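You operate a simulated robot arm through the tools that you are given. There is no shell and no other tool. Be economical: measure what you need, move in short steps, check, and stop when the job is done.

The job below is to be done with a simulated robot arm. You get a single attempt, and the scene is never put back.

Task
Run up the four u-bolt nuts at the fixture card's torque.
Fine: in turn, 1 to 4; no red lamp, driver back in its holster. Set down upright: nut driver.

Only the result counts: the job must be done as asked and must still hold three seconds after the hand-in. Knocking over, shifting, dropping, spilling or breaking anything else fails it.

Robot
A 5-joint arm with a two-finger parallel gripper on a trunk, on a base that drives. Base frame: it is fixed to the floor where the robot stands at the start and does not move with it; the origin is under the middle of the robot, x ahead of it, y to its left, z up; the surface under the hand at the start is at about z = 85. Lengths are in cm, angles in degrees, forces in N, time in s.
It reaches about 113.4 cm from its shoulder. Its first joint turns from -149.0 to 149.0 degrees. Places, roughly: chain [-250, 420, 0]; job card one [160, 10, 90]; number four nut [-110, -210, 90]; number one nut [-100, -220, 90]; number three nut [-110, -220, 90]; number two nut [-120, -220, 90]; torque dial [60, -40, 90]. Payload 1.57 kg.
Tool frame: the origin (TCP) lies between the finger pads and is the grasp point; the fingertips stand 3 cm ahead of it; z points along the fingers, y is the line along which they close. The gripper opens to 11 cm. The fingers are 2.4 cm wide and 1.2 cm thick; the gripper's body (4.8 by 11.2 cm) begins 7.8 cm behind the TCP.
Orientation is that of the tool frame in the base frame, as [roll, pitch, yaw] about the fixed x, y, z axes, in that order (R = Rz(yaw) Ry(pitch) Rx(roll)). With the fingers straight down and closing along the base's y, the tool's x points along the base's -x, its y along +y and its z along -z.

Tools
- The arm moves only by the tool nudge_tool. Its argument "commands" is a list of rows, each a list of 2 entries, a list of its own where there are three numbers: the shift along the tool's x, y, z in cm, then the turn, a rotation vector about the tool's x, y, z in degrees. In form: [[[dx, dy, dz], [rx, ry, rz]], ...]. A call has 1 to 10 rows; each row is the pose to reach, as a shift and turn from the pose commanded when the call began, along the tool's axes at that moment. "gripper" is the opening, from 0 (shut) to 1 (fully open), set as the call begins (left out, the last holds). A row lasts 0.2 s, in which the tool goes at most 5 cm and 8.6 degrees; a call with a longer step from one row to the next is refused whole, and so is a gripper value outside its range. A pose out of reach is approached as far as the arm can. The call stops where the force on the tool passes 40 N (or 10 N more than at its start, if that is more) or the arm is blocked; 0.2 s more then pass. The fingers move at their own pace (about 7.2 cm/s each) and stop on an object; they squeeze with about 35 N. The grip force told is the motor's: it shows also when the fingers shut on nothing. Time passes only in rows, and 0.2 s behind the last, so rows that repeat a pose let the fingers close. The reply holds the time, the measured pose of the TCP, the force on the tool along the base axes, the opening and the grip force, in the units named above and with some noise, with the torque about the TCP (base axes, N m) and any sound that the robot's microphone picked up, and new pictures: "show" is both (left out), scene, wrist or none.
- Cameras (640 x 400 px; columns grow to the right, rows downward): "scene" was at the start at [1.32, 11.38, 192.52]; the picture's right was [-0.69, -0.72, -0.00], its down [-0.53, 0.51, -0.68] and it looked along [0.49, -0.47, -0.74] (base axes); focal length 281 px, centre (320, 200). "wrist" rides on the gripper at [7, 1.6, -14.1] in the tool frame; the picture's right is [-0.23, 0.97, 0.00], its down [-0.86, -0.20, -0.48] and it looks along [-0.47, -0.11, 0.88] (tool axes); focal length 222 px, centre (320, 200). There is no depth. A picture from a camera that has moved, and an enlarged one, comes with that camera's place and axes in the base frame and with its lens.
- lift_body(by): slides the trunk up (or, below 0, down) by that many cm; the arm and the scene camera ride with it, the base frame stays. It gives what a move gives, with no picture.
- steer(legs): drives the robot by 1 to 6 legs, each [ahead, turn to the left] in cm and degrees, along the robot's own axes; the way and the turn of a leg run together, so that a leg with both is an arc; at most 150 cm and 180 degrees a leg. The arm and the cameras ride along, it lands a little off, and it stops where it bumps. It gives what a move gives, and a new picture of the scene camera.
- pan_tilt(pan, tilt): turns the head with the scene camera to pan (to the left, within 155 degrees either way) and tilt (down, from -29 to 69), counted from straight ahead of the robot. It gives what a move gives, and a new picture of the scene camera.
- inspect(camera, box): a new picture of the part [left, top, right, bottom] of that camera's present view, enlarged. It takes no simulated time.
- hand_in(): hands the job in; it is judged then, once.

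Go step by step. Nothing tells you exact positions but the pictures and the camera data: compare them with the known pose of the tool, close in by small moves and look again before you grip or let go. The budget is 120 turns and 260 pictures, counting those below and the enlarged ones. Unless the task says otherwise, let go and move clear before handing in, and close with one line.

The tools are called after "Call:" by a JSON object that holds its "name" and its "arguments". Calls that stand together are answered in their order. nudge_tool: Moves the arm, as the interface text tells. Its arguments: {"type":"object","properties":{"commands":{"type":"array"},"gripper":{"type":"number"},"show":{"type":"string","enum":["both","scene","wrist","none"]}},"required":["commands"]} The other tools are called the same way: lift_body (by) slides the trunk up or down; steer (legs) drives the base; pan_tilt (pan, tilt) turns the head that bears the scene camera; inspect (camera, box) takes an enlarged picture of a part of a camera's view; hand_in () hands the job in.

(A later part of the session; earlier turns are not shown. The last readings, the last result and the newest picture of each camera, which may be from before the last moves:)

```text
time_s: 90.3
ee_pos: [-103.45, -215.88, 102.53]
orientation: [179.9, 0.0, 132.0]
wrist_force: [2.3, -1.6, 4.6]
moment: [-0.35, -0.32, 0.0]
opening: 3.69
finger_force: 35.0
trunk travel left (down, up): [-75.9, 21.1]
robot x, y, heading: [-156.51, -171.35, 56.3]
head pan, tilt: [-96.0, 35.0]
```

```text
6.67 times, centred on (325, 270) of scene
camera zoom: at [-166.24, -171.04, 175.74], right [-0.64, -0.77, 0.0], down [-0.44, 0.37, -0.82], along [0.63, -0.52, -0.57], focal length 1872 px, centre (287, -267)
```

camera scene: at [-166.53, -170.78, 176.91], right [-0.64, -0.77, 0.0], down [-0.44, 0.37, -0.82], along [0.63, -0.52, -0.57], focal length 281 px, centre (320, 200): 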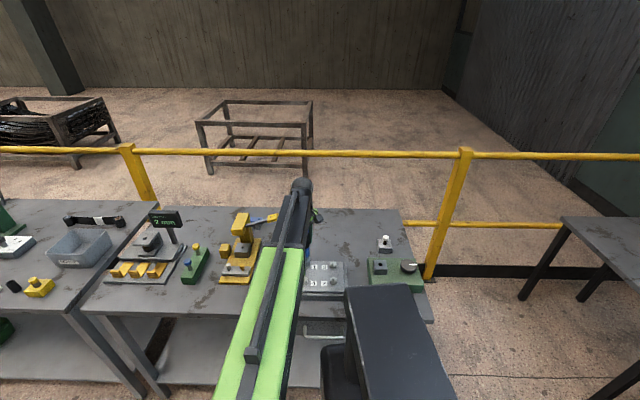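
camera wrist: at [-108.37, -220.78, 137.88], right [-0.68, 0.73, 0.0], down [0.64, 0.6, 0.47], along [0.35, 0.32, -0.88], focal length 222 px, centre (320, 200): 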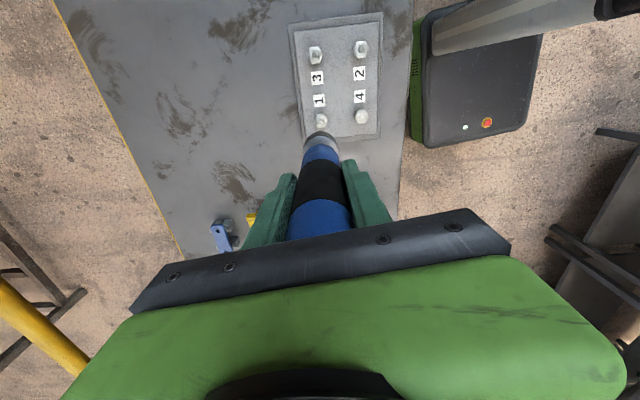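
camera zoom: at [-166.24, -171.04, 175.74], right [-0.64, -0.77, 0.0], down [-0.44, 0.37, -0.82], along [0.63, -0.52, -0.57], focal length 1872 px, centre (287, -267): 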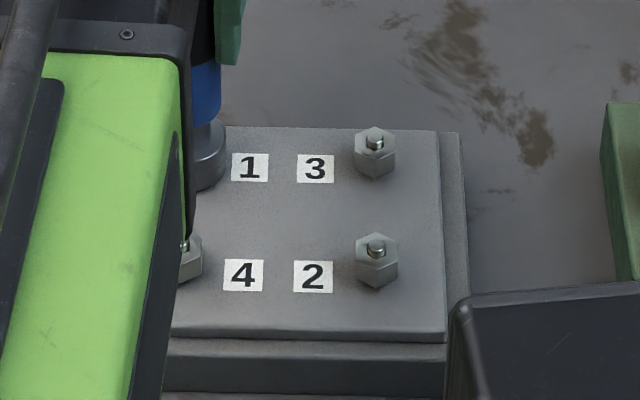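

Socket is well over nut 1 and bottomed at z 102.5, with 12 N. I press a bit more and check for sound and display.

Call:
{"name": "lift_body", "arguments": {"by": -0.3}}

Call:
{"name": "nudge_tool", "arguments": {"commands": [[[0, 0, 0], [0, 0, 0]], [[0, 0, 0], [0, 0, 0]], [[0, 0, 0], [0, 0, 0]], [[0, 0, 0], [0, 0, 0]], [[0, 0, 0], [0, 0, 0]]], "show": "none"}}

Call:
{"name": "pan_tilt", "arguments": {"pan": -30, "tilt": 15}}

Call:
{"name": "inspect", "arguments": {"camera": "scene", "box": [320, 195, 370, 235]}}

```text
time_s: 90.8
ee_pos: [-103.63, -215.8, 102.48]
orientation: [179.9, 0.3, 132.0]
wrist_force: [8.0, -5.2, 37.3]
moment: [-0.88, -0.73, 0.08]
opening: 3.71
finger_force: 34.2
trunk travel left (down, up): [-75.6, 21.4]
robot x, y, heading: [-156.32, -171.06, 56.2]
head pan, tilt: [-96.0, 35.0]
```

```text
time_s: 92.0
ee_pos: [-103.7, -215.8, 102.42]
orientation: [179.9, 0.1, 132.0]
wrist_force: [9.0, -5.0, 41.8]
moment: [-0.68, -0.9, 0.04]
opening: 3.69
finger_force: 35.1
trunk travel left (down, up): [-75.6, 21.4]
robot x, y, heading: [-156.68, -170.83, 56.1]
head pan, tilt: [-96.0, 35.0]
```

```text
time_s: 93.4
ee_pos: [-103.65, -215.64, 102.44]
orientation: [180.0, 0.0, 132.0]
wrist_force: [8.0, -4.7, 41.3]
moment: [-0.55, -0.81, 0.03]
opening: 3.71
finger_force: 34.7
trunk travel left (down, up): [-75.6, 21.4]
robot x, y, heading: [-156.64, -170.84, 56.0]
head pan, tilt: [-30.0, 15.0]
camera scene: at [-164.85, -161.06, 178.6], right [0.44, -0.9, 0.0], down [-0.23, -0.12, -0.97], along [0.87, 0.43, -0.26], focal length 281 px, centre (320, 200)
```

scene: 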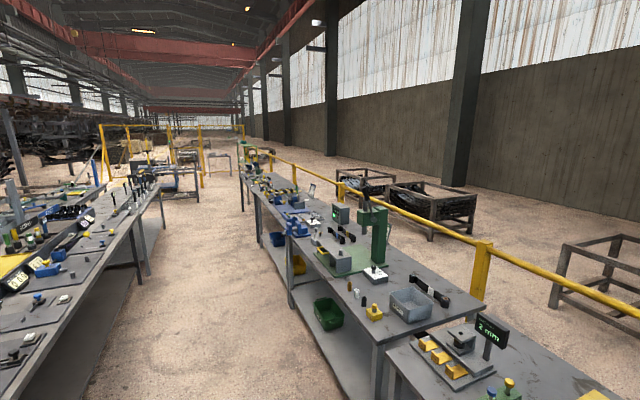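

```text
10.00 times, centred on (345, 215) of scene
camera zoom: at [-164.85, -161.06, 178.6], right [0.44, -0.9, 0.0], down [-0.23, -0.12, -0.97], along [0.87, 0.43, -0.26], focal length 2809 px, centre (70, 50)
```

zoom: 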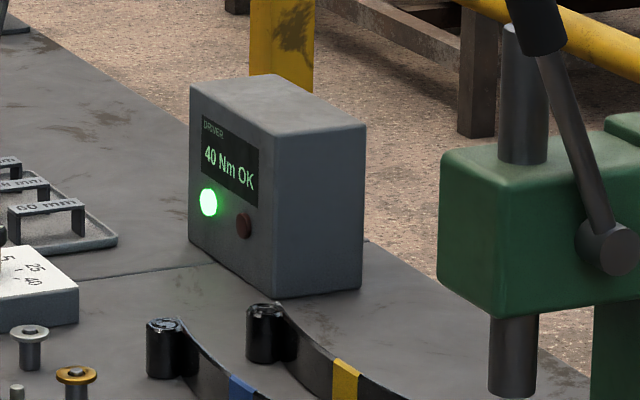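

Display says "40 Nm OK" with the green lamp: nut 1 is done. I raise straight up and record where nut 1 appears in the wrist view, as the servo reference for the other nuts.

Call:
{"name": "lift_body", "arguments": {"by": 0.4}}

Call:
{"name": "lift_body", "arguments": {"by": 18}}

Call:
{"name": "inspect", "arguments": {"camera": "wrist", "box": [160, 0, 400, 160]}}

Call:
{"name": "pan_tilt", "arguments": {"pan": -96, "tilt": 40}}

Call:
{"name": "inspect", "arguments": {"camera": "wrist", "box": [280, 80, 360, 140]}}

```text
time_s: 93.9
ee_pos: [-103.59, -215.74, 102.56]
orientation: [179.9, 0.0, 132.0]
wrist_force: [-1.4, 2.2, -1.3]
moment: [0.18, 0.13, -0.03]
opening: 3.71
finger_force: 34.8
trunk travel left (down, up): [-76.0, 21.0]
robot x, y, heading: [-156.7, -171.22, 56.4]
head pan, tilt: [-30.0, 15.0]
```

```text
time_s: 95.9
ee_pos: [-103.47, -215.88, 120.73]
orientation: [179.9, 0.1, 131.9]
wrist_force: [0.1, 0.1, -6.7]
moment: [0.01, 0.0, 0.05]
opening: 3.69
finger_force: 34.9
trunk travel left (down, up): [-94.0, 3.0]
robot x, y, heading: [-156.49, -171.09, 56.3]
head pan, tilt: [-30.0, 15.0]
```

```text
2.50 times, centred on (280, 80) of wrist
camera zoom: at [-106.96, -209.51, 134.87], right [0.88, 0.48, 0.0], down [0.42, -0.77, 0.48], along [0.23, -0.42, -0.88], focal length 555 px, centre (420, 500)
```

zoom: 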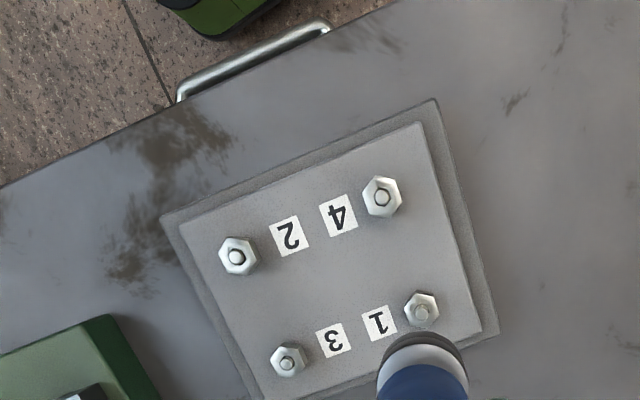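

```text
time_s: 97.3
ee_pos: [-103.56, -215.9, 120.64]
orientation: [179.9, 0.0, 131.9]
wrist_force: [0.3, -0.3, -6.3]
moment: [0.05, 0.01, 0.02]
opening: 3.72
finger_force: 34.2
trunk travel left (down, up): [-94.0, 3.0]
robot x, y, heading: [-156.87, -170.77, 56.1]
head pan, tilt: [-96.0, 40.0]
camera scene: at [-166.4, -170.9, 193.07], right [-0.64, -0.77, 0.0], down [-0.49, 0.41, -0.77], along [0.59, -0.49, -0.64], focal length 281 px, centre (320, 200)
```

scene: 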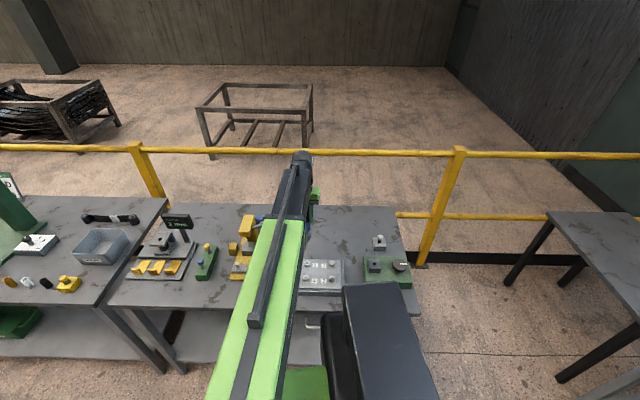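

```text
6.67 times, centred on (320, 110) of wrist
camera zoom: at [-106.96, -209.5, 134.88], right [0.88, 0.48, 0.0], down [0.42, -0.77, 0.48], along [0.23, -0.42, -0.88], focal length 1481 px, centre (320, 800)
```

zoom: 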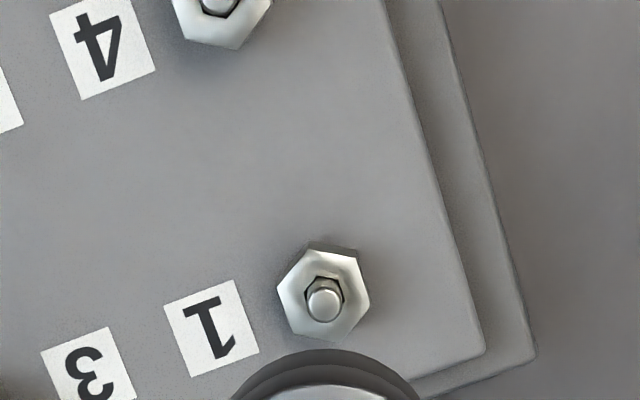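

Reference good: the stud centres solve to nut 2 at [-116.63,-219.04], 3 at [-110.69,-224.31], 4 at [-109.27,-210.76] relative to nut 1 at [-103.26,-216.08]. I shift by (-13.37,-2.96) to nut 2.

Call:
{"name": "nudge_tool", "arguments": {"commands": [[[2.24, -3.97, 0], [0, 0, 0]], [[4.49, -7.95, 0], [0, 0, 0]], [[6.73, -11.92, 0], [0, 0, 0]], [[6.73, -11.92, 0], [0, 0, 0]], [[6.73, -11.92, 0], [0, 0, 0]]], "show": "none"}}

Call:
{"name": "inspect", "arguments": {"camera": "wrist", "box": [280, 80, 360, 140]}}

```text
time_s: 98.5
ee_pos: [-117.02, -218.9, 120.75]
orientation: [179.8, -0.1, 132.1]
wrist_force: [-0.7, -0.1, -6.8]
moment: [0.02, 0.01, 0.0]
opening: 3.7
finger_force: 34.6
trunk travel left (down, up): [-94.0, 3.0]
robot x, y, heading: [-156.56, -171.23, 56.3]
head pan, tilt: [-96.0, 40.0]
```

```text
6.67 times, centred on (320, 110) of wrist
camera zoom: at [-120.51, -212.47, 134.89], right [0.88, 0.48, 0.0], down [0.42, -0.77, 0.48], along [0.23, -0.42, -0.88], focal length 1481 px, centre (320, 800)
```

zoom: 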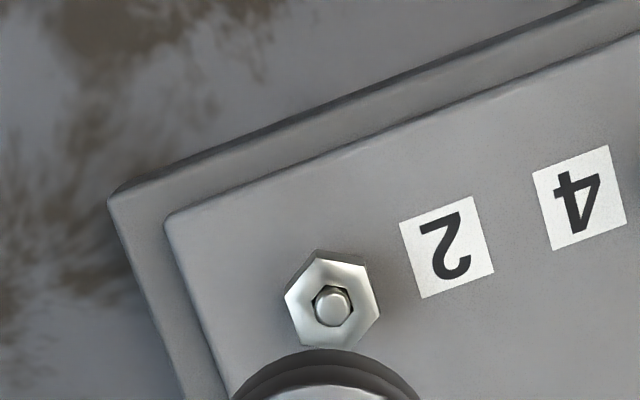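

Nut 2 is 0.2 cm off the reference. I correct and lower to just above engagement.

Call:
{"name": "nudge_tool", "arguments": {"commands": [[[-0.1, 0.2, 0], [0, 0, 0]], [[-0.1, 0.2, 0], [0, 0, 0]], [[-0.1, 0.2, 0], [0, 0, 0]]], "show": "none"}}

Call:
{"name": "inspect", "arguments": {"camera": "wrist", "box": [280, 80, 360, 140]}}

Call:
{"name": "lift_body", "arguments": {"by": -16.2}}

Call:
{"name": "lift_body", "arguments": {"by": -0.8}}

```text
time_s: 99.3
ee_pos: [-116.64, -218.83, 120.69]
orientation: [-180.0, 0.1, 132.0]
wrist_force: [-0.4, -0.3, -6.4]
moment: [0.02, 0.01, 0.0]
opening: 3.7
finger_force: 35.1
trunk travel left (down, up): [-94.0, 3.0]
robot x, y, heading: [-156.46, -171.39, 56.1]
head pan, tilt: [-96.0, 40.0]
```

```text
6.67 times, centred on (320, 110) of wrist
camera zoom: at [-120.2, -212.39, 134.88], right [0.88, 0.48, 0.0], down [0.42, -0.77, 0.48], along [0.23, -0.42, -0.88], focal length 1481 px, centre (320, 800)
```

zoom: 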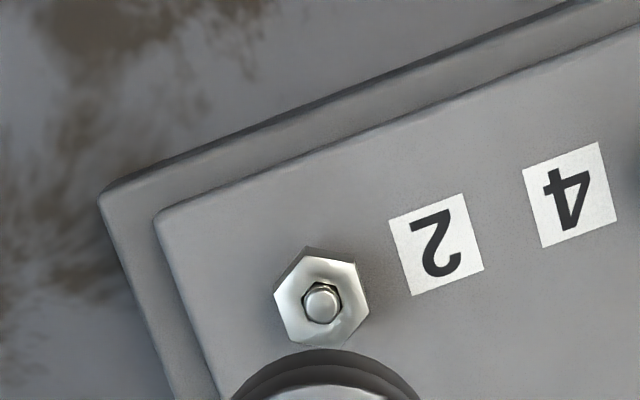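

```text
time_s: 101.1
ee_pos: [-116.72, -218.76, 104.48]
orientation: [179.9, 0.0, 132.0]
wrist_force: [-0.2, -0.4, -7.2]
moment: [-0.01, 0.02, -0.01]
opening: 3.7
finger_force: 35.3
trunk travel left (down, up): [-77.8, 19.2]
robot x, y, heading: [-156.76, -170.8, 56.4]
head pan, tilt: [-96.0, 40.0]
```

```text
time_s: 101.7
ee_pos: [-116.71, -218.79, 103.69]
orientation: [179.8, 0.0, 132.0]
wrist_force: [0.5, 0.0, -7.1]
moment: [0.03, 0.01, -0.01]
opening: 3.71
finger_force: 34.8
trunk travel left (down, up): [-77.0, 20.0]
robot x, y, heading: [-156.45, -170.79, 56.3]
head pan, tilt: [-96.0, 40.0]
```

Past the stop height with no force: engaging over nut 2. I go on down and press.

Call:
{"name": "lift_body", "arguments": {"by": -0.8}}

Call:
{"name": "lift_body", "arguments": {"by": -0.4}}

Call:
{"name": "lift_body", "arguments": {"by": -0.2}}

Call:
{"name": "nudge_tool", "arguments": {"commands": [[[0, 0, 0], [0, 0, 0]], [[0, 0, 0], [0, 0, 0]], [[0, 0, 0], [0, 0, 0]], [[0, 0, 0], [0, 0, 0]], [[0, 0, 0], [0, 0, 0]]], "show": "none"}}

Call:
{"name": "pan_tilt", "arguments": {"pan": -30, "tilt": 15}}

Call:
{"name": "inspect", "arguments": {"camera": "scene", "box": [320, 195, 370, 235]}}

```text
time_s: 102.3
ee_pos: [-116.67, -218.72, 102.87]
orientation: [180.0, 0.0, 132.0]
wrist_force: [-0.6, 0.2, -6.3]
moment: [0.01, 0.03, 0.01]
opening: 3.7
finger_force: 34.8
trunk travel left (down, up): [-76.2, 20.8]
robot x, y, heading: [-156.36, -171.29, 56.4]
head pan, tilt: [-96.0, 40.0]
```

```text
time_s: 102.8
ee_pos: [-116.7, -218.69, 102.65]
orientation: [179.9, 0.0, 132.1]
wrist_force: [4.0, -4.6, 16.9]
moment: [-0.41, -0.26, 0.0]
opening: 3.71
finger_force: 35.0
trunk travel left (down, up): [-75.8, 21.2]
robot x, y, heading: [-156.66, -171.36, 56.2]
head pan, tilt: [-96.0, 40.0]
```

```text
time_s: 103.3
ee_pos: [-116.69, -218.67, 102.56]
orientation: [-180.0, 0.3, 132.0]
wrist_force: [1.0, -0.1, 32.1]
moment: [0.04, 0.09, 0.0]
opening: 3.7
finger_force: 35.0
trunk travel left (down, up): [-75.7, 21.3]
robot x, y, heading: [-156.38, -170.9, 56.3]
head pan, tilt: [-96.0, 40.0]
stopped: the force on the tool passed its limit at 42 N (the readings are from after the stop); the commanded pose is now the measured one
```

```text
time_s: 104.5
ee_pos: [-116.82, -218.69, 102.55]
orientation: [179.9, 0.4, 131.9]
wrist_force: [1.8, -1.8, 34.8]
moment: [-0.14, -0.04, -0.02]
opening: 3.7
finger_force: 35.4
trunk travel left (down, up): [-75.7, 21.3]
robot x, y, heading: [-156.43, -171.26, 56.3]
head pan, tilt: [-96.0, 40.0]
```

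```text
time_s: 105.9
ee_pos: [-116.76, -218.66, 102.42]
orientation: [179.9, 0.3, 132.0]
wrist_force: [1.8, -3.5, 36.3]
moment: [-0.2, -0.05, -0.02]
opening: 3.71
finger_force: 35.0
trunk travel left (down, up): [-75.7, 21.3]
robot x, y, heading: [-156.53, -170.79, 56.4]
head pan, tilt: [-30.0, 15.0]
camera scene: at [-164.81, -161.06, 178.67], right [0.44, -0.9, 0.0], down [-0.23, -0.12, -0.97], along [0.87, 0.43, -0.26], focal length 281 px, centre (320, 200)
```

scene: 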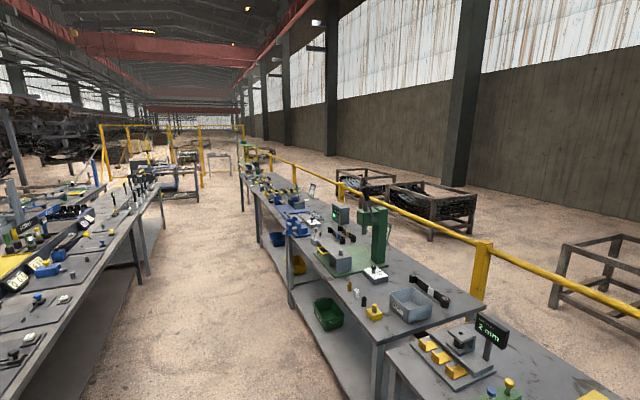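

```text
10.00 times, centred on (345, 215) of scene
camera zoom: at [-164.81, -161.06, 178.67], right [0.44, -0.9, 0.0], down [-0.23, -0.12, -0.97], along [0.87, 0.43, -0.26], focal length 2809 px, centre (70, 50)
```

zoom: 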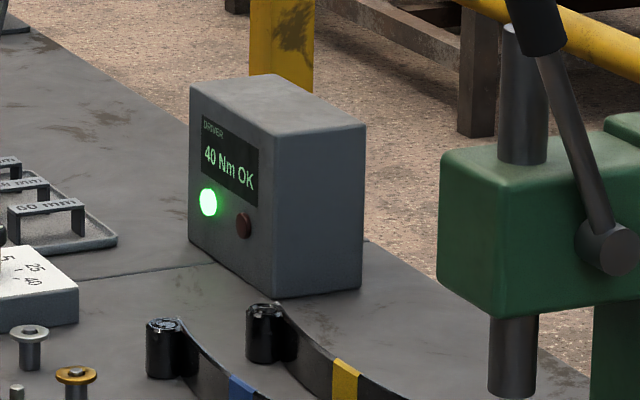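

Green still shows; to make sure it ran for nut 2 (and isn't left over), I raise and compare the nut.

Call:
{"name": "lift_body", "arguments": {"by": 18.3}}

Call:
{"name": "inspect", "arguments": {"camera": "wrist", "box": [280, 80, 360, 140]}}

Call:
{"name": "inspect", "arguments": {"camera": "scene", "box": [320, 195, 370, 235]}}

Call:
{"name": "inspect", "arguments": {"camera": "wrist", "box": [240, 0, 480, 160]}}

```text
time_s: 107.9
ee_pos: [-116.71, -218.95, 120.65]
orientation: [180.0, 0.1, 132.0]
wrist_force: [0.5, -0.3, -6.7]
moment: [-0.04, 0.03, -0.02]
opening: 3.7
finger_force: 35.3
trunk travel left (down, up): [-94.0, 3.0]
robot x, y, heading: [-156.99, -171.07, 56.1]
head pan, tilt: [-30.0, 15.0]
```

```text
6.67 times, centred on (320, 110) of wrist
camera zoom: at [-120.16, -212.44, 134.82], right [0.88, 0.48, 0.0], down [0.42, -0.77, 0.48], along [0.23, -0.42, -0.88], focal length 1481 px, centre (320, 800)
```

zoom: 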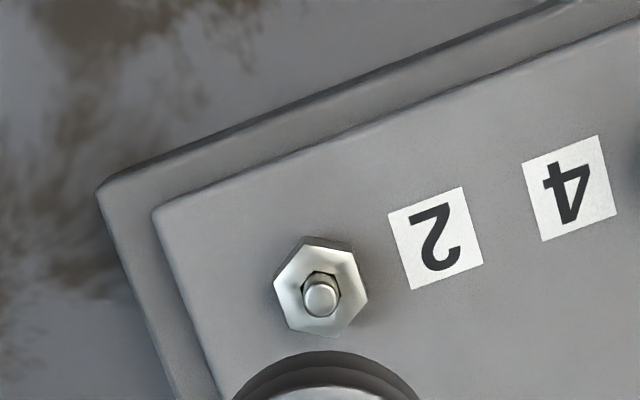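

```text
10.00 times, centred on (345, 215) of scene
camera zoom: at [-164.58, -161.35, 196.98], right [0.44, -0.9, 0.0], down [-0.23, -0.11, -0.97], along [0.87, 0.43, -0.26], focal length 2809 px, centre (70, 50)
```

zoom: 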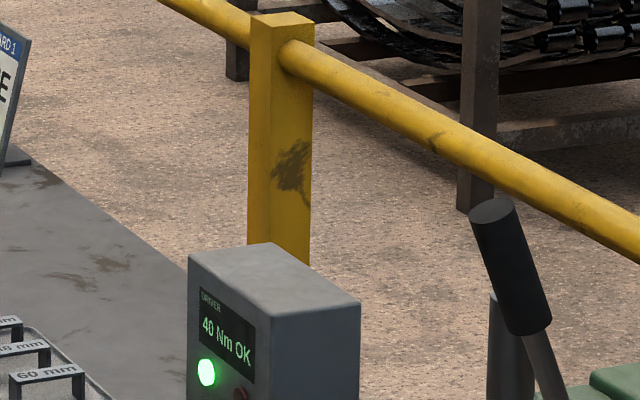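

```text
2.50 times, centred on (360, 80) of wrist
camera zoom: at [-120.16, -212.44, 134.82], right [0.88, 0.48, 0.0], down [0.42, -0.77, 0.48], along [0.23, -0.42, -0.88], focal length 555 px, centre (220, 500)
```

zoom: 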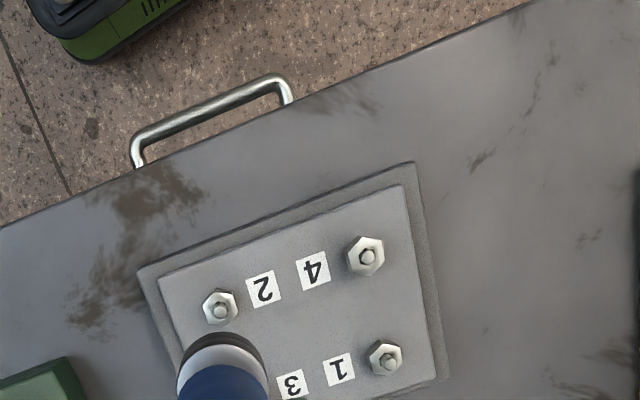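

Nut 2 has clearly sunk on its stud, so it ran. Now I shift by (5.94,-5.27) to nut 3.

Call:
{"name": "nudge_tool", "arguments": {"commands": [[[-4, 0.45, 0], [0, 0, 0]], [[-7.9, 0.9, 0], [0, 0, 0]], [[-7.9, 0.9, 0], [0, 0, 0]], [[-7.9, 0.9, 0], [0, 0, 0]]], "show": "none"}}

Call:
{"name": "inspect", "arguments": {"camera": "wrist", "box": [280, 80, 360, 140]}}

```text
time_s: 108.9
ee_pos: [-110.59, -224.09, 120.64]
orientation: [179.9, 0.1, 132.0]
wrist_force: [-0.4, 0.2, -6.7]
moment: [0.03, 0.0, 0.02]
opening: 3.72
finger_force: 35.0
trunk travel left (down, up): [-94.0, 3.0]
robot x, y, heading: [-156.52, -170.7, 56.3]
head pan, tilt: [-30.0, 15.0]
```

```text
6.67 times, centred on (320, 110) of wrist
camera zoom: at [-114.13, -217.61, 134.8], right [0.88, 0.48, 0.0], down [0.42, -0.77, 0.48], along [0.23, -0.42, -0.88], focal length 1481 px, centre (320, 800)
```

zoom: 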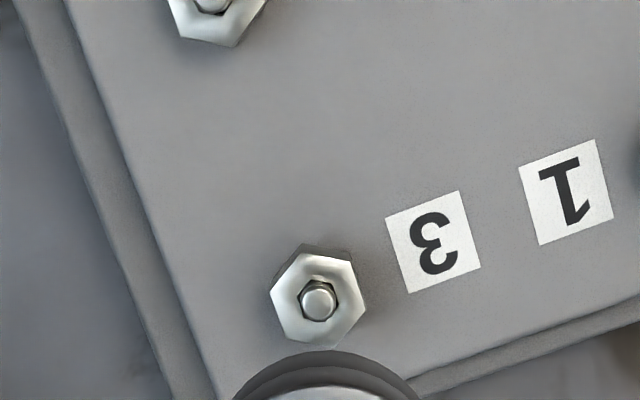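

Nut 3 is 1.5 mm off the reference; I correct, lower, and engage.

Call:
{"name": "nudge_tool", "arguments": {"commands": [[[0.1, -0.12, 0], [0, 0, 0]], [[0.1, -0.12, 0], [0, 0, 0]]], "show": "none"}}

Call:
{"name": "lift_body", "arguments": {"by": -16.2}}

Call:
{"name": "lift_body", "arguments": {"by": -0.8}}

```text
time_s: 109.5
ee_pos: [-110.85, -224.0, 120.7]
orientation: [179.9, 0.1, 132.1]
wrist_force: [0.3, -0.5, -7.0]
moment: [0.01, 0.01, -0.04]
opening: 3.69
finger_force: 35.3
trunk travel left (down, up): [-94.0, 3.0]
robot x, y, heading: [-156.14, -171.14, 56.2]
head pan, tilt: [-30.0, 15.0]
```

```text
time_s: 111.3
ee_pos: [-110.76, -223.98, 104.42]
orientation: [179.9, 0.0, 132.0]
wrist_force: [-0.4, -0.4, -7.1]
moment: [0.04, 0.03, -0.01]
opening: 3.7
finger_force: 35.2
trunk travel left (down, up): [-77.8, 19.2]
robot x, y, heading: [-156.31, -171.13, 56.3]
head pan, tilt: [-30.0, 15.0]
```

```text
time_s: 111.9
ee_pos: [-110.76, -223.97, 103.55]
orientation: [179.9, 0.1, 132.1]
wrist_force: [-0.3, -1.2, -7.2]
moment: [0.05, 0.04, -0.01]
opening: 3.7
finger_force: 34.6
trunk travel left (down, up): [-77.0, 20.0]
robot x, y, heading: [-156.38, -171.1, 55.9]
head pan, tilt: [-30.0, 15.0]
```

Engaging over nut 3; I go on and press.

Call:
{"name": "lift_body", "arguments": {"by": -0.8}}

Call:
{"name": "lift_body", "arguments": {"by": -0.4}}

Call:
{"name": "lift_body", "arguments": {"by": -0.2}}

Call:
{"name": "nudge_tool", "arguments": {"commands": [[[0, 0, 0], [0, 0, 0]], [[0, 0, 0], [0, 0, 0]], [[0, 0, 0], [0, 0, 0]], [[0, 0, 0], [0, 0, 0]], [[0, 0, 0], [0, 0, 0]], [[0, 0, 0], [0, 0, 0]], [[0, 0, 0], [0, 0, 0]]], "show": "none"}}

Call:
{"name": "inspect", "arguments": {"camera": "scene", "box": [320, 195, 370, 235]}}

```text
time_s: 112.5
ee_pos: [-110.77, -224.03, 102.78]
orientation: [179.9, 0.1, 132.0]
wrist_force: [-0.4, 0.8, -6.8]
moment: [0.05, 0.03, -0.04]
opening: 3.69
finger_force: 34.9
trunk travel left (down, up): [-76.2, 20.8]
robot x, y, heading: [-156.57, -170.8, 56.4]
head pan, tilt: [-30.0, 15.0]
```

```text
time_s: 113.0
ee_pos: [-110.85, -224.0, 102.6]
orientation: [179.9, 0.3, 132.0]
wrist_force: [4.2, -5.1, 20.5]
moment: [-0.51, -0.44, 0.0]
opening: 3.7
finger_force: 34.8
trunk travel left (down, up): [-75.8, 21.2]
robot x, y, heading: [-156.41, -171.1, 56.1]
head pan, tilt: [-30.0, 15.0]
```

```text
time_s: 113.5
ee_pos: [-110.86, -224.01, 102.59]
orientation: [-180.0, 0.4, 132.0]
wrist_force: [-0.8, -0.4, 32.6]
moment: [0.05, 0.1, -0.02]
opening: 3.7
finger_force: 35.2
trunk travel left (down, up): [-75.7, 21.3]
robot x, y, heading: [-156.54, -170.94, 56.3]
head pan, tilt: [-30.0, 15.0]
stopped: the force on the tool passed its limit at 42 N (the readings are from after the stop); the commanded pose is now the measured one
```

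```text
time_s: 115.0
ee_pos: [-110.87, -223.77, 102.42]
orientation: [180.0, 0.4, 132.0]
wrist_force: [2.2, -2.3, 34.2]
moment: [-0.12, -0.12, -0.02]
opening: 3.72
finger_force: 34.9
trunk travel left (down, up): [-75.7, 21.3]
robot x, y, heading: [-156.69, -171.05, 56.2]
head pan, tilt: [-30.0, 15.0]
```

```text
10.00 times, centred on (345, 215) of scene
camera zoom: at [-164.84, -161.03, 178.64], right [0.44, -0.9, 0.0], down [-0.23, -0.12, -0.97], along [0.87, 0.43, -0.26], focal length 2809 px, centre (70, 50)
```

zoom: 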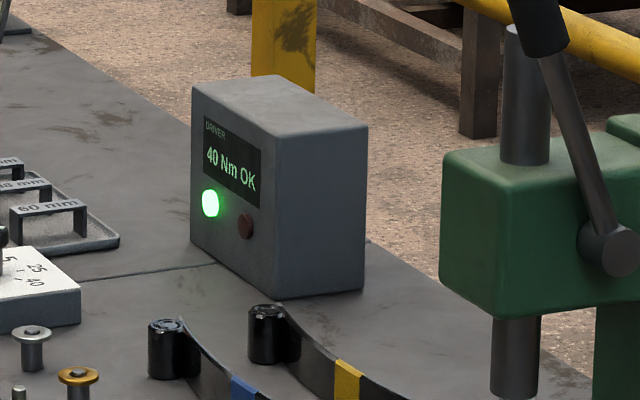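

Green stays on. I raise and check nut 3 has sunk.

Call:
{"name": "lift_body", "arguments": {"by": 18.3}}

Call:
{"name": "inspect", "arguments": {"camera": "wrist", "box": [280, 80, 360, 140]}}

```text
time_s: 117.1
ee_pos: [-110.84, -223.99, 120.57]
orientation: [179.8, 0.4, 132.0]
wrist_force: [1.0, 0.0, -6.7]
moment: [0.05, 0.0, -0.02]
opening: 3.72
finger_force: 34.8
trunk travel left (down, up): [-94.0, 3.0]
robot x, y, heading: [-156.6, -170.93, 56.1]
head pan, tilt: [-30.0, 15.0]
```

```text
6.67 times, centred on (320, 110) of wrist
camera zoom: at [-114.28, -217.67, 134.77], right [0.88, 0.48, 0.0], down [0.42, -0.77, 0.48], along [0.23, -0.42, -0.88], focal length 1481 px, centre (320, 800)
```

zoom: 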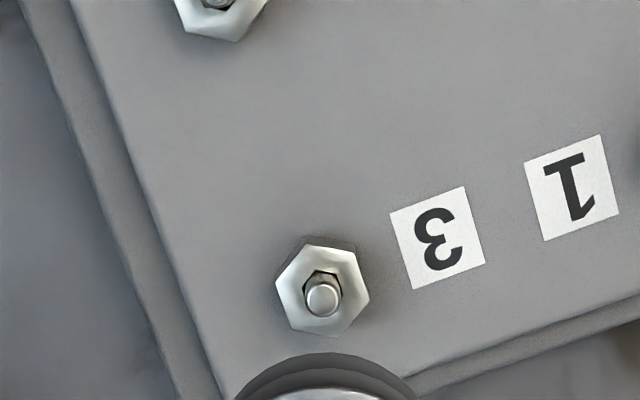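

Nut 3 is run up. Now I shift by (1.42,13.55) to nut 4, taking out the small tilt.

Call:
{"name": "nudge_tool", "arguments": {"commands": [[[3, 3.4, 0], [0, 0, 0]], [[6.1, 6.8, 0], [0, 0, 0]], [[9.13, 10.1, 0], [0, 0.3, 0]], [[9.13, 10.1, 0], [0, 0.3, 0]], [[9.13, 10.1, 0], [0, 0.3, 0]]], "show": "none"}}

Call:
{"name": "inspect", "arguments": {"camera": "wrist", "box": [280, 80, 360, 140]}}

```text
time_s: 118.3
ee_pos: [-109.27, -210.43, 120.54]
orientation: [-180.0, -0.1, 131.9]
wrist_force: [-0.4, 0.0, -7.2]
moment: [0.01, 0.04, -0.01]
opening: 3.69
finger_force: 34.9
trunk travel left (down, up): [-94.0, 3.0]
robot x, y, heading: [-156.82, -171.01, 56.2]
head pan, tilt: [-30.0, 15.0]
```

```text
6.67 times, centred on (320, 110) of wrist
camera zoom: at [-112.77, -204.06, 134.84], right [0.88, 0.48, 0.0], down [0.42, -0.77, 0.48], along [0.23, -0.42, -0.88], focal length 1481 px, centre (320, 800)
```

zoom: 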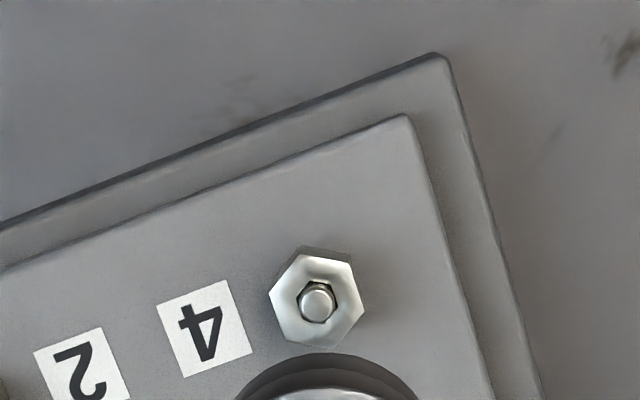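

Nut 4 is about 0.2 cm off; I correct and descend.

Call:
{"name": "nudge_tool", "arguments": {"commands": [[[0.04, -0.18, 0], [0, 0, 0]], [[0.04, -0.18, 0], [0, 0, 0]]], "show": "none"}}

Call:
{"name": "lift_body", "arguments": {"by": -16.2}}

Call:
{"name": "lift_body", "arguments": {"by": -0.8}}

```text
time_s: 118.9
ee_pos: [-109.4, -210.62, 120.67]
orientation: [180.0, 0.0, 132.0]
wrist_force: [-0.4, 1.1, -6.7]
moment: [0.01, 0.05, -0.02]
opening: 3.7
finger_force: 34.6
trunk travel left (down, up): [-94.0, 3.0]
robot x, y, heading: [-156.31, -170.69, 56.1]
head pan, tilt: [-30.0, 15.0]
```

```text
time_s: 120.7
ee_pos: [-109.36, -210.66, 104.44]
orientation: [-180.0, -0.1, 132.0]
wrist_force: [-0.5, 1.0, -6.8]
moment: [0.03, 0.01, 0.01]
opening: 3.71
finger_force: 34.5
trunk travel left (down, up): [-77.8, 19.2]
robot x, y, heading: [-156.47, -171.07, 56.1]
head pan, tilt: [-30.0, 15.0]
```

```text
time_s: 121.3
ee_pos: [-109.43, -210.61, 103.62]
orientation: [-179.9, 0.0, 131.9]
wrist_force: [0.5, -0.4, -6.7]
moment: [0.01, 0.02, 0.0]
opening: 3.69
finger_force: 34.6
trunk travel left (down, up): [-77.0, 20.0]
robot x, y, heading: [-156.42, -170.92, 56.3]
head pan, tilt: [-30.0, 15.0]
```

Engaging over nut 4; I go on and press.

Call:
{"name": "lift_body", "arguments": {"by": -0.8}}

Call:
{"name": "lift_body", "arguments": {"by": -0.4}}

Call:
{"name": "lift_body", "arguments": {"by": -0.2}}

Call:
{"name": "nudge_tool", "arguments": {"commands": [[[0, 0, 0], [0, 0, 0]], [[0, 0, 0], [0, 0, 0]], [[0, 0, 0], [0, 0, 0]], [[0, 0, 0], [0, 0, 0]], [[0, 0, 0], [0, 0, 0]], [[0, 0, 0], [0, 0, 0]], [[0, 0, 0], [0, 0, 0]]], "show": "none"}}

Call:
{"name": "inspect", "arguments": {"camera": "scene", "box": [320, 195, 370, 235]}}

```text
time_s: 121.9
ee_pos: [-109.4, -210.65, 102.78]
orientation: [-180.0, 0.0, 132.0]
wrist_force: [-0.7, -0.8, -6.2]
moment: [0.03, 0.02, 0.03]
opening: 3.72
finger_force: 34.7
trunk travel left (down, up): [-76.2, 20.8]
robot x, y, heading: [-156.47, -170.67, 56.1]
head pan, tilt: [-30.0, 15.0]
```

```text
time_s: 122.4
ee_pos: [-109.48, -210.52, 102.55]
orientation: [179.9, 0.3, 132.0]
wrist_force: [5.8, -4.5, 23.7]
moment: [-0.41, -0.47, 0.0]
opening: 3.69
finger_force: 35.1
trunk travel left (down, up): [-75.8, 21.2]
robot x, y, heading: [-156.39, -170.87, 56.3]
head pan, tilt: [-30.0, 15.0]
```

```text
time_s: 122.8
ee_pos: [-109.6, -210.62, 102.61]
orientation: [179.9, 0.4, 132.1]
wrist_force: [0.9, -0.9, 31.7]
moment: [0.12, 0.03, -0.01]
opening: 3.7
finger_force: 35.3
trunk travel left (down, up): [-75.7, 21.3]
robot x, y, heading: [-156.44, -170.97, 56.1]
head pan, tilt: [-30.0, 15.0]
stopped: the force on the tool passed its limit at 44 N (the readings are from after the stop); the commanded pose is now the measured one
```

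```text
time_s: 124.4
ee_pos: [-109.51, -210.55, 102.52]
orientation: [-180.0, 0.4, 132.0]
wrist_force: [3.3, -2.6, 35.3]
moment: [-0.14, -0.19, -0.03]
opening: 3.71
finger_force: 35.2
trunk travel left (down, up): [-75.7, 21.3]
robot x, y, heading: [-156.15, -171.0, 56.1]
head pan, tilt: [-30.0, 15.0]
```

```text
10.00 times, centred on (345, 215) of scene
camera zoom: at [-164.83, -161.1, 178.68], right [0.44, -0.9, 0.0], down [-0.23, -0.12, -0.97], along [0.87, 0.43, -0.26], focal length 2809 px, centre (70, 50)
```

zoom: 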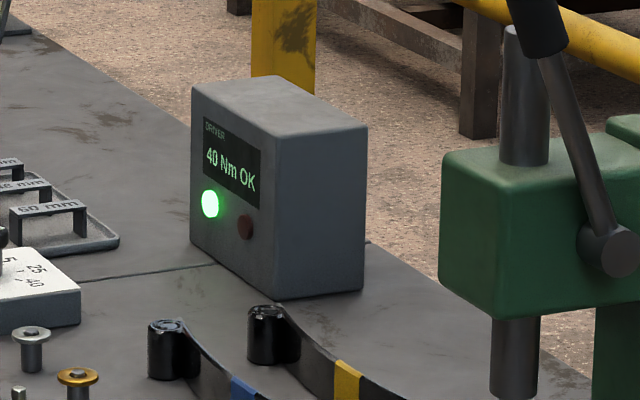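

Now raise and check nut 4 and all four nuts.

Call:
{"name": "lift_body", "arguments": {"by": 21.3}}

Call:
{"name": "inspect", "arguments": {"camera": "wrist", "box": [280, 80, 360, 140]}}

```text
time_s: 126.7
ee_pos: [-109.39, -210.71, 123.7]
orientation: [179.9, 0.1, 132.0]
wrist_force: [0.7, -0.7, -6.4]
moment: [0.03, 0.0, 0.0]
opening: 3.68
finger_force: 34.2
trunk travel left (down, up): [-97.0, 0.0]
robot x, y, heading: [-156.94, -170.83, 56.1]
head pan, tilt: [-30.0, 15.0]
```

```text
6.67 times, centred on (320, 110) of wrist
camera zoom: at [-112.9, -204.27, 137.82], right [0.88, 0.48, 0.0], down [0.42, -0.77, 0.48], along [0.23, -0.42, -0.88], focal length 1481 px, centre (320, 800)
```

zoom: 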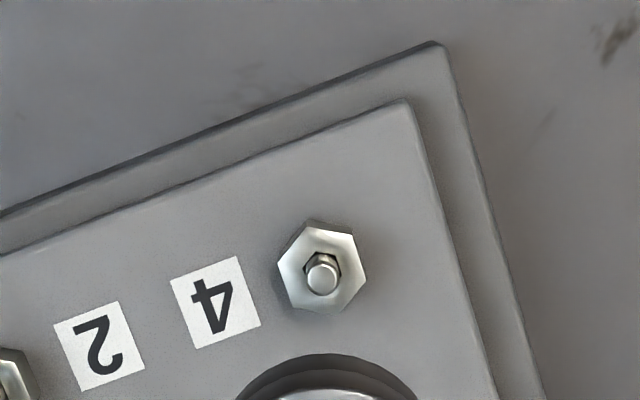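

All four nuts are run up. Now I bring the arm back off the bench the way it came.

Call:
{"name": "nudge_tool", "arguments": {"commands": [[[3.14, 3.42, 0], [0, 0, 0]], [[6.28, 6.84, 0], [0, 0, 0]], [[9.42, 10.26, 0], [0, 0, 0]], [[12.56, 13.68, 0], [0, 0, 0]], [[15.7, 17.1, 0], [0, 0, 0]], [[18.84, 20.52, 0], [0, 0, 0]], [[21.98, 23.94, 0], [0, 0, 0]], [[25.12, 27.36, 0], [0, 0, 0]], [[28.26, 30.78, 0], [0, 0, 0]], [[31.4, 34.2, 0], [0, 0, 0]]], "show": "none"}}

Call:
{"name": "nudge_tool", "arguments": {"commands": [[[3.1, 3.4, 0], [0, 0, 0]], [[6.2, 6.8, 0], [0, 0, 0]], [[9.3, 10.2, 0], [0, 0, 0]], [[12.5, 13.7, 0], [0, 0, 0]], [[12.5, 13.7, 0], [0, 0, 0]]], "show": "none"}}

```text
time_s: 128.9
ee_pos: [-101.41, -164.24, 123.59]
orientation: [-179.8, 0.2, 132.0]
wrist_force: [0.4, 2.1, -6.4]
moment: [-0.02, 0.0, -0.03]
opening: 3.68
finger_force: 34.9
out of reach, approached as far as the arm can: row 5, 6, 7, 8, 9, 10
trunk travel left (down, up): [-97.0, 0.0]
robot x, y, heading: [-156.72, -171.17, 56.4]
head pan, tilt: [-30.0, 15.0]
```

```text
time_s: 130.1
ee_pos: [-99.59, -145.87, 123.73]
orientation: [179.8, 0.1, 132.0]
wrist_force: [-0.4, -0.3, -6.3]
moment: [0.06, 0.04, 0.0]
opening: 3.69
finger_force: 35.0
trunk travel left (down, up): [-97.0, 0.0]
robot x, y, heading: [-156.44, -171.16, 56.3]
head pan, tilt: [-30.0, 15.0]
```

Arm clear. I drive back along the same path.

Call:
{"name": "steer", "arguments": {"legs": [[121, -1.5], [0, -13.5]]}}

```text
time_s: 137.0
ee_pos: [-25.8, -65.09, 123.71]
orientation: [180.0, 0.2, 115.5]
wrist_force: [0.2, -0.3, -6.7]
moment: [0.01, -0.01, 0.01]
opening: 3.7
finger_force: 34.1
trunk travel left (down, up): [-97.0, 0.0]
robot x, y, heading: [-86.66, -73.52, 40.3]
head pan, tilt: [-30.0, 15.0]
camera scene: at [-92.18, -61.95, 199.99], right [0.18, -0.98, 0.0], down [-0.25, -0.05, -0.97], along [0.95, 0.17, -0.26], focal length 281 px, centre (320, 200)
```

scene: 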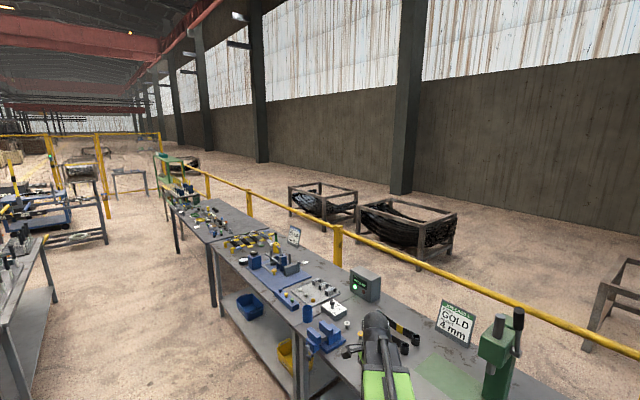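

Call:
{"name": "steer", "arguments": {"legs": [[112, 0]]}}

Call:
{"name": "pan_tilt", "arguments": {"pan": -75, "tilt": 50}}

```text
time_s: 142.6
ee_pos: [57.78, 5.89, 123.71]
orientation: [180.0, 0.2, 115.5]
wrist_force: [-0.2, 0.0, -7.3]
moment: [0.05, 0.01, 0.01]
opening: 3.7
finger_force: 35.3
trunk travel left (down, up): [-97.0, 0.0]
robot x, y, heading: [-3.48, -3.07, 40.5]
head pan, tilt: [-30.0, 15.0]
camera scene: at [-8.43, 9.03, 199.98], right [0.18, -0.98, 0.0], down [-0.26, -0.05, -0.97], along [0.95, 0.17, -0.26], focal length 281 px, centre (320, 200)
```

scene: 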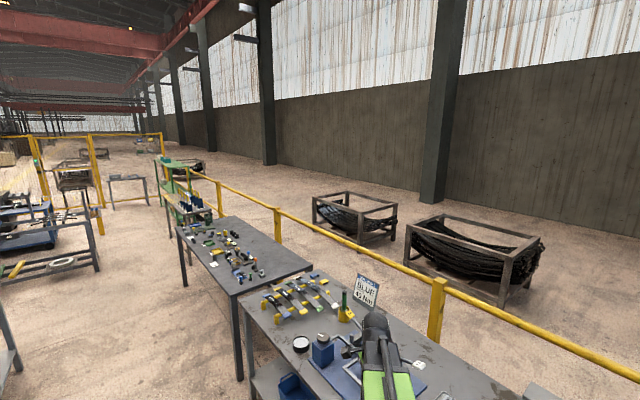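

```text
time_s: 143.7
ee_pos: [57.83, 5.91, 123.67]
orientation: [-180.0, 0.2, 115.7]
wrist_force: [-1.0, -0.2, -6.4]
moment: [0.04, 0.02, 0.06]
opening: 3.7
finger_force: 34.5
trunk travel left (down, up): [-97.0, 0.0]
robot x, y, heading: [-3.51, -2.84, 40.1]
head pan, tilt: [-75.0, 50.0]
camera scene: at [-11.34, 2.92, 194.62], right [-0.57, -0.82, 0.0], down [-0.63, 0.43, -0.64], along [0.53, -0.37, -0.77], focal length 281 px, centre (320, 200)
```

scene: 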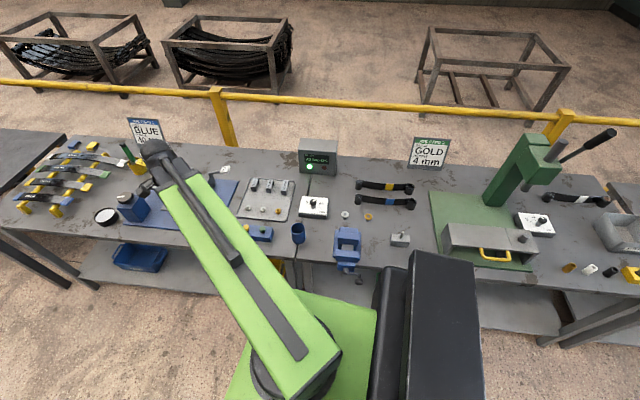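

Back at the main bench; display still green. I move the driver over to the holster at about [50.6,-28].

Call:
{"name": "nudge_tool", "arguments": {"commands": [[[-3.4, -2.64, 0], [0, 0, 0]], [[-6.8, -5.28, 0], [0, 0, 0]], [[-10.2, -7.9, 0], [0, 0, 0]], [[-13.6, -10.5, 0], [0, 0, 0]], [[-17, -13.1, 0], [0, 0, 0]], [[-20.4, -15.8, 0], [0, 0, 0]], [[-23.8, -18.4, 0], [0, 0, 0]], [[-27.3, -21.1, 0], [0, 0, 0]], [[-27.3, -21.1, 0], [0, 0, 0]]]}}

Call:
{"name": "inspect", "arguments": {"camera": "wrist", "box": [240, 60, 400, 180]}}

Call:
{"name": "inspect", "arguments": {"camera": "scene", "box": [240, 190, 360, 270]}}

```text
time_s: 145.7
ee_pos: [50.71, -27.94, 123.63]
orientation: [-179.9, 0.2, 115.5]
wrist_force: [0.0, 0.3, -7.2]
moment: [0.02, 0.04, 0.02]
opening: 3.68
finger_force: 34.8
trunk travel left (down, up): [-97.0, 0.0]
robot x, y, heading: [-3.45, -2.64, 40.3]
head pan, tilt: [-75.0, 50.0]
camera scene: at [-11.34, 2.98, 194.61], right [-0.57, -0.82, 0.0], down [-0.63, 0.44, -0.64], along [0.53, -0.37, -0.77], focal length 281 px, centre (320, 200)
camera wrist: at [49.08, -20.76, 137.84], right [0.98, 0.22, 0.0], down [0.19, -0.86, 0.48], along [0.1, -0.47, -0.88], focal length 222 px, centre (320, 200)
```

scene: 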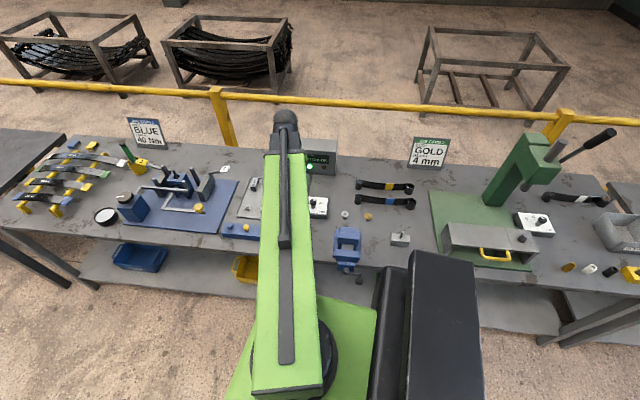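
wrist: 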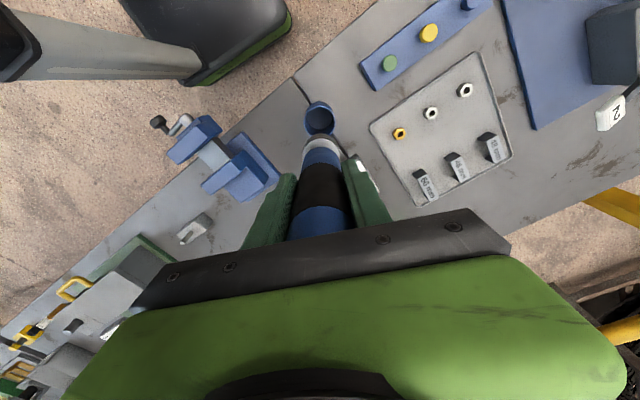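

```text
3.33 times, centred on (320, 120) of wrist
camera zoom: at [49.08, -20.76, 137.84], right [0.98, 0.22, 0.0], down [0.19, -0.86, 0.48], along [0.1, -0.47, -0.88], focal length 740 px, centre (320, 467)
```

zoom: 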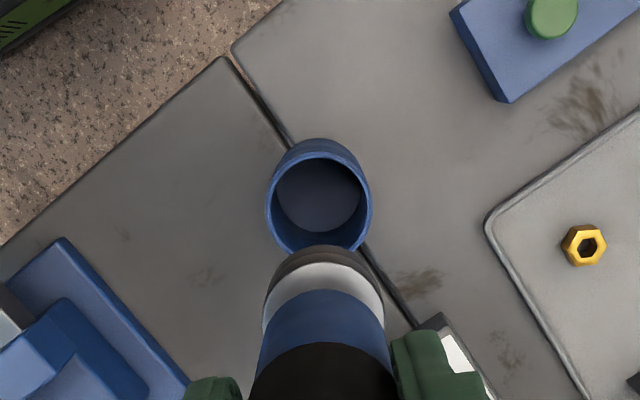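

```text
5.00 times, centred on (300, 230) of scene
camera zoom: at [-11.34, 2.98, 194.61], right [-0.57, -0.82, 0.0], down [-0.63, 0.44, -0.64], along [0.53, -0.37, -0.77], focal length 1404 px, centre (420, 50)
```

zoom: 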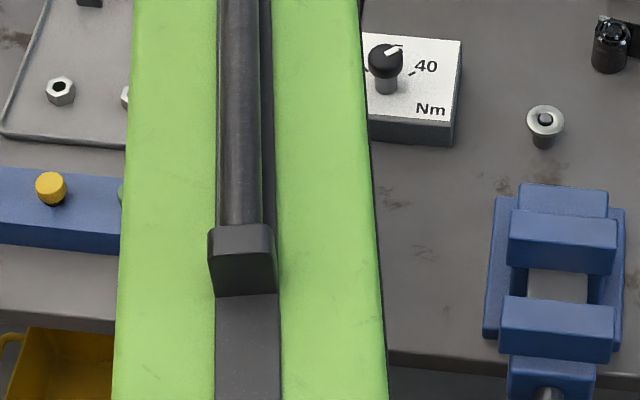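

Holster rim centre is about [50.55,-28.0]. I shift to centre the driver axis on it and lower to above the seat.

Call:
{"name": "nudge_tool", "arguments": {"commands": [[[0.27, -0.18, 0], [0, 0, 0]], [[0.27, -0.18, 0], [0, 0, 0]], [[0.27, -0.18, 0], [0, 0, 0]]], "show": "none"}}

Call:
{"name": "lift_body", "arguments": {"by": -17}}

Call:
{"name": "inspect", "arguments": {"camera": "wrist", "box": [240, 60, 400, 180]}}

```text
time_s: 146.5
ee_pos: [50.28, -27.8, 123.6]
orientation: [179.9, 0.2, 115.7]
wrist_force: [0.0, 0.2, -6.9]
moment: [0.02, 0.02, -0.02]
opening: 3.7
finger_force: 34.8
trunk travel left (down, up): [-97.0, 0.0]
robot x, y, heading: [-3.45, -2.75, 40.5]
head pan, tilt: [-75.0, 50.0]
```

```text
time_s: 148.4
ee_pos: [50.27, -27.75, 106.74]
orientation: [179.9, 0.1, 115.6]
wrist_force: [-0.3, 0.8, -7.6]
moment: [0.01, 0.02, 0.02]
opening: 3.71
finger_force: 34.9
trunk travel left (down, up): [-80.0, 17.0]
robot x, y, heading: [-3.33, -2.41, 40.3]
head pan, tilt: [-75.0, 50.0]
```

```text
3.33 times, centred on (320, 120) of wrist
camera zoom: at [48.71, -20.64, 120.84], right [0.98, 0.22, 0.0], down [0.19, -0.86, 0.48], along [0.1, -0.47, -0.88], focal length 740 px, centre (320, 467)
```

zoom: 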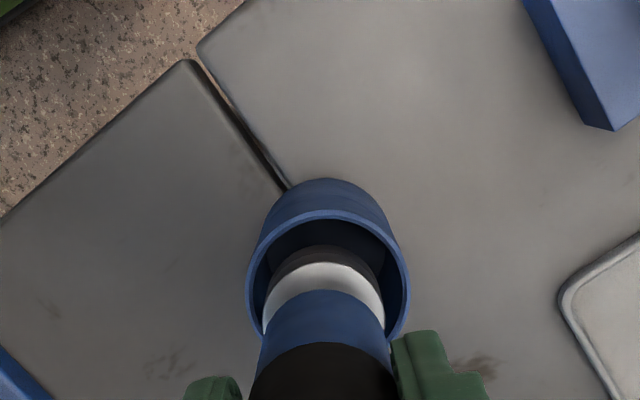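

Centred above the holster mouth. I lower into it.

Call:
{"name": "lift_body", "arguments": {"by": -6.5}}

Call:
{"name": "lift_body", "arguments": {"by": -0.8}}

Call:
{"name": "inspect", "arguments": {"camera": "wrist", "box": [240, 60, 400, 180]}}

```text
time_s: 149.5
ee_pos: [50.41, -27.85, 100.13]
orientation: [179.9, 0.1, 115.6]
wrist_force: [-0.3, 0.3, -7.1]
moment: [0.02, 0.02, 0.05]
opening: 3.68
finger_force: 34.8
trunk travel left (down, up): [-73.5, 23.5]
robot x, y, heading: [-3.53, -2.68, 40.0]
head pan, tilt: [-75.0, 50.0]
```

```text
time_s: 150.0
ee_pos: [50.39, -27.72, 99.27]
orientation: [179.9, 0.2, 115.7]
wrist_force: [-0.2, -0.3, -7.2]
moment: [0.07, 0.01, -0.01]
opening: 3.72
finger_force: 35.1
trunk travel left (down, up): [-72.7, 24.3]
robot x, y, heading: [-3.67, -2.59, 40.4]
head pan, tilt: [-75.0, 50.0]
```

```text
3.33 times, centred on (320, 120) of wrist
camera zoom: at [48.7, -20.64, 113.53], right [0.98, 0.22, 0.0], down [0.19, -0.86, 0.48], along [0.1, -0.47, -0.88], focal length 740 px, centre (320, 467)
```

zoom: 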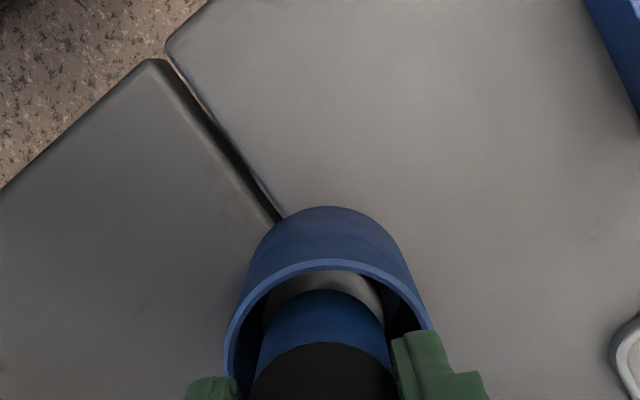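

Almost seated. I take small steps to contact.

Call:
{"name": "lift_body", "arguments": {"by": -0.4}}

Call:
{"name": "lift_body", "arguments": {"by": -0.15}}

Call:
{"name": "lift_body", "arguments": {"by": -0.15}}

```text
time_s: 150.6
ee_pos: [50.2, -27.69, 99.06]
orientation: [179.9, 0.1, 115.6]
wrist_force: [-1.1, 0.5, -6.6]
moment: [0.07, 0.0, 0.02]
opening: 3.71
finger_force: 35.6
trunk travel left (down, up): [-72.3, 24.7]
robot x, y, heading: [-3.55, -2.97, 40.2]
head pan, tilt: [-75.0, 50.0]
```

```text
time_s: 151.1
ee_pos: [50.41, -27.77, 98.8]
orientation: [180.0, 0.1, 115.6]
wrist_force: [-0.2, -0.2, -7.0]
moment: [0.0, 0.02, -0.02]
opening: 3.7
finger_force: 34.5
trunk travel left (down, up): [-72.2, 24.8]
robot x, y, heading: [-3.54, -2.71, 40.5]
head pan, tilt: [-75.0, 50.0]
```

```text
time_s: 151.6
ee_pos: [50.45, -27.79, 98.64]
orientation: [179.9, 0.1, 115.6]
wrist_force: [-0.2, 0.3, -6.6]
moment: [0.03, 0.0, -0.02]
opening: 3.7
finger_force: 34.9
trunk travel left (down, up): [-72.0, 25.0]
robot x, y, heading: [-3.42, -2.5, 40.2]
head pan, tilt: [-75.0, 50.0]
```

Call:
{"name": "lift_body", "arguments": {"by": -0.15}}

Call:
{"name": "lift_body", "arguments": {"by": -0.15}}

Call:
{"name": "lift_body", "arguments": {"by": -0.15}}

```text
time_s: 152.1
ee_pos: [50.3, -27.81, 98.49]
orientation: [179.9, 0.0, 115.6]
wrist_force: [-0.8, 0.0, -6.6]
moment: [0.05, -0.01, -0.01]
opening: 3.73
finger_force: 35.4
trunk travel left (down, up): [-71.9, 25.1]
robot x, y, heading: [-3.34, -2.41, 40.3]
head pan, tilt: [-75.0, 50.0]
```

```text
time_s: 152.6
ee_pos: [50.36, -27.85, 98.33]
orientation: [180.0, 0.1, 115.8]
wrist_force: [0.0, 0.7, -6.2]
moment: [0.05, 0.03, 0.02]
opening: 3.7
finger_force: 34.7
trunk travel left (down, up): [-71.7, 25.3]
robot x, y, heading: [-3.34, -2.7, 40.6]
head pan, tilt: [-75.0, 50.0]
```

```text
time_s: 153.1
ee_pos: [50.34, -27.73, 98.3]
orientation: [180.0, 0.1, 115.7]
wrist_force: [-0.7, 0.4, -4.3]
moment: [0.05, 0.05, 0.03]
opening: 3.69
finger_force: 34.8
trunk travel left (down, up): [-71.6, 25.4]
robot x, y, heading: [-3.59, -3.0, 40.4]
head pan, tilt: [-75.0, 50.0]
```

Contact with the holster floor starts. One more 0.1 cm, then I open.

Call:
{"name": "lift_body", "arguments": {"by": -0.1}}

Call:
{"name": "nudge_tool", "arguments": {"commands": [[[0, 0, 0], [0, 0, 0]], [[0, 0, 0], [0, 0, 0]], [[0, 0, 0], [0, 0, 0]], [[0, 0, 0], [0, 0, 0]]], "gripper": 0.8, "show": "wrist"}}

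```text
time_s: 153.6
ee_pos: [50.25, -27.79, 98.27]
orientation: [179.9, 0.3, 115.6]
wrist_force: [4.9, -2.3, 20.6]
moment: [0.0, -0.43, -0.05]
opening: 3.71
finger_force: 35.0
trunk travel left (down, up): [-71.5, 25.5]
robot x, y, heading: [-3.56, -2.56, 40.3]
head pan, tilt: [-75.0, 50.0]
```

```text
time_s: 154.6
ee_pos: [50.11, -27.81, 98.19]
orientation: [179.9, 0.2, 115.5]
wrist_force: [2.5, -2.2, 22.4]
moment: [-0.08, 0.03, -0.01]
opening: 8.8
finger_force: 0.0
trunk travel left (down, up): [-71.5, 25.5]
robot x, y, heading: [-3.39, -2.79, 40.3]
head pan, tilt: [-75.0, 50.0]
camera wrist: at [48.58, -20.59, 112.37], right [0.98, 0.22, 0.0], down [0.19, -0.86, 0.48], along [0.11, -0.47, -0.88], focal length 222 px, centre (320, 200)
```

wrist: 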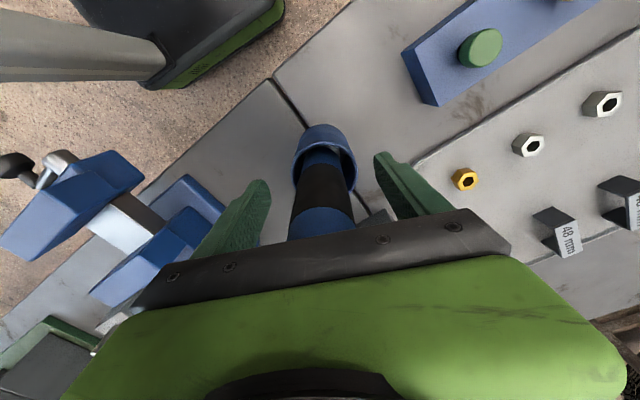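

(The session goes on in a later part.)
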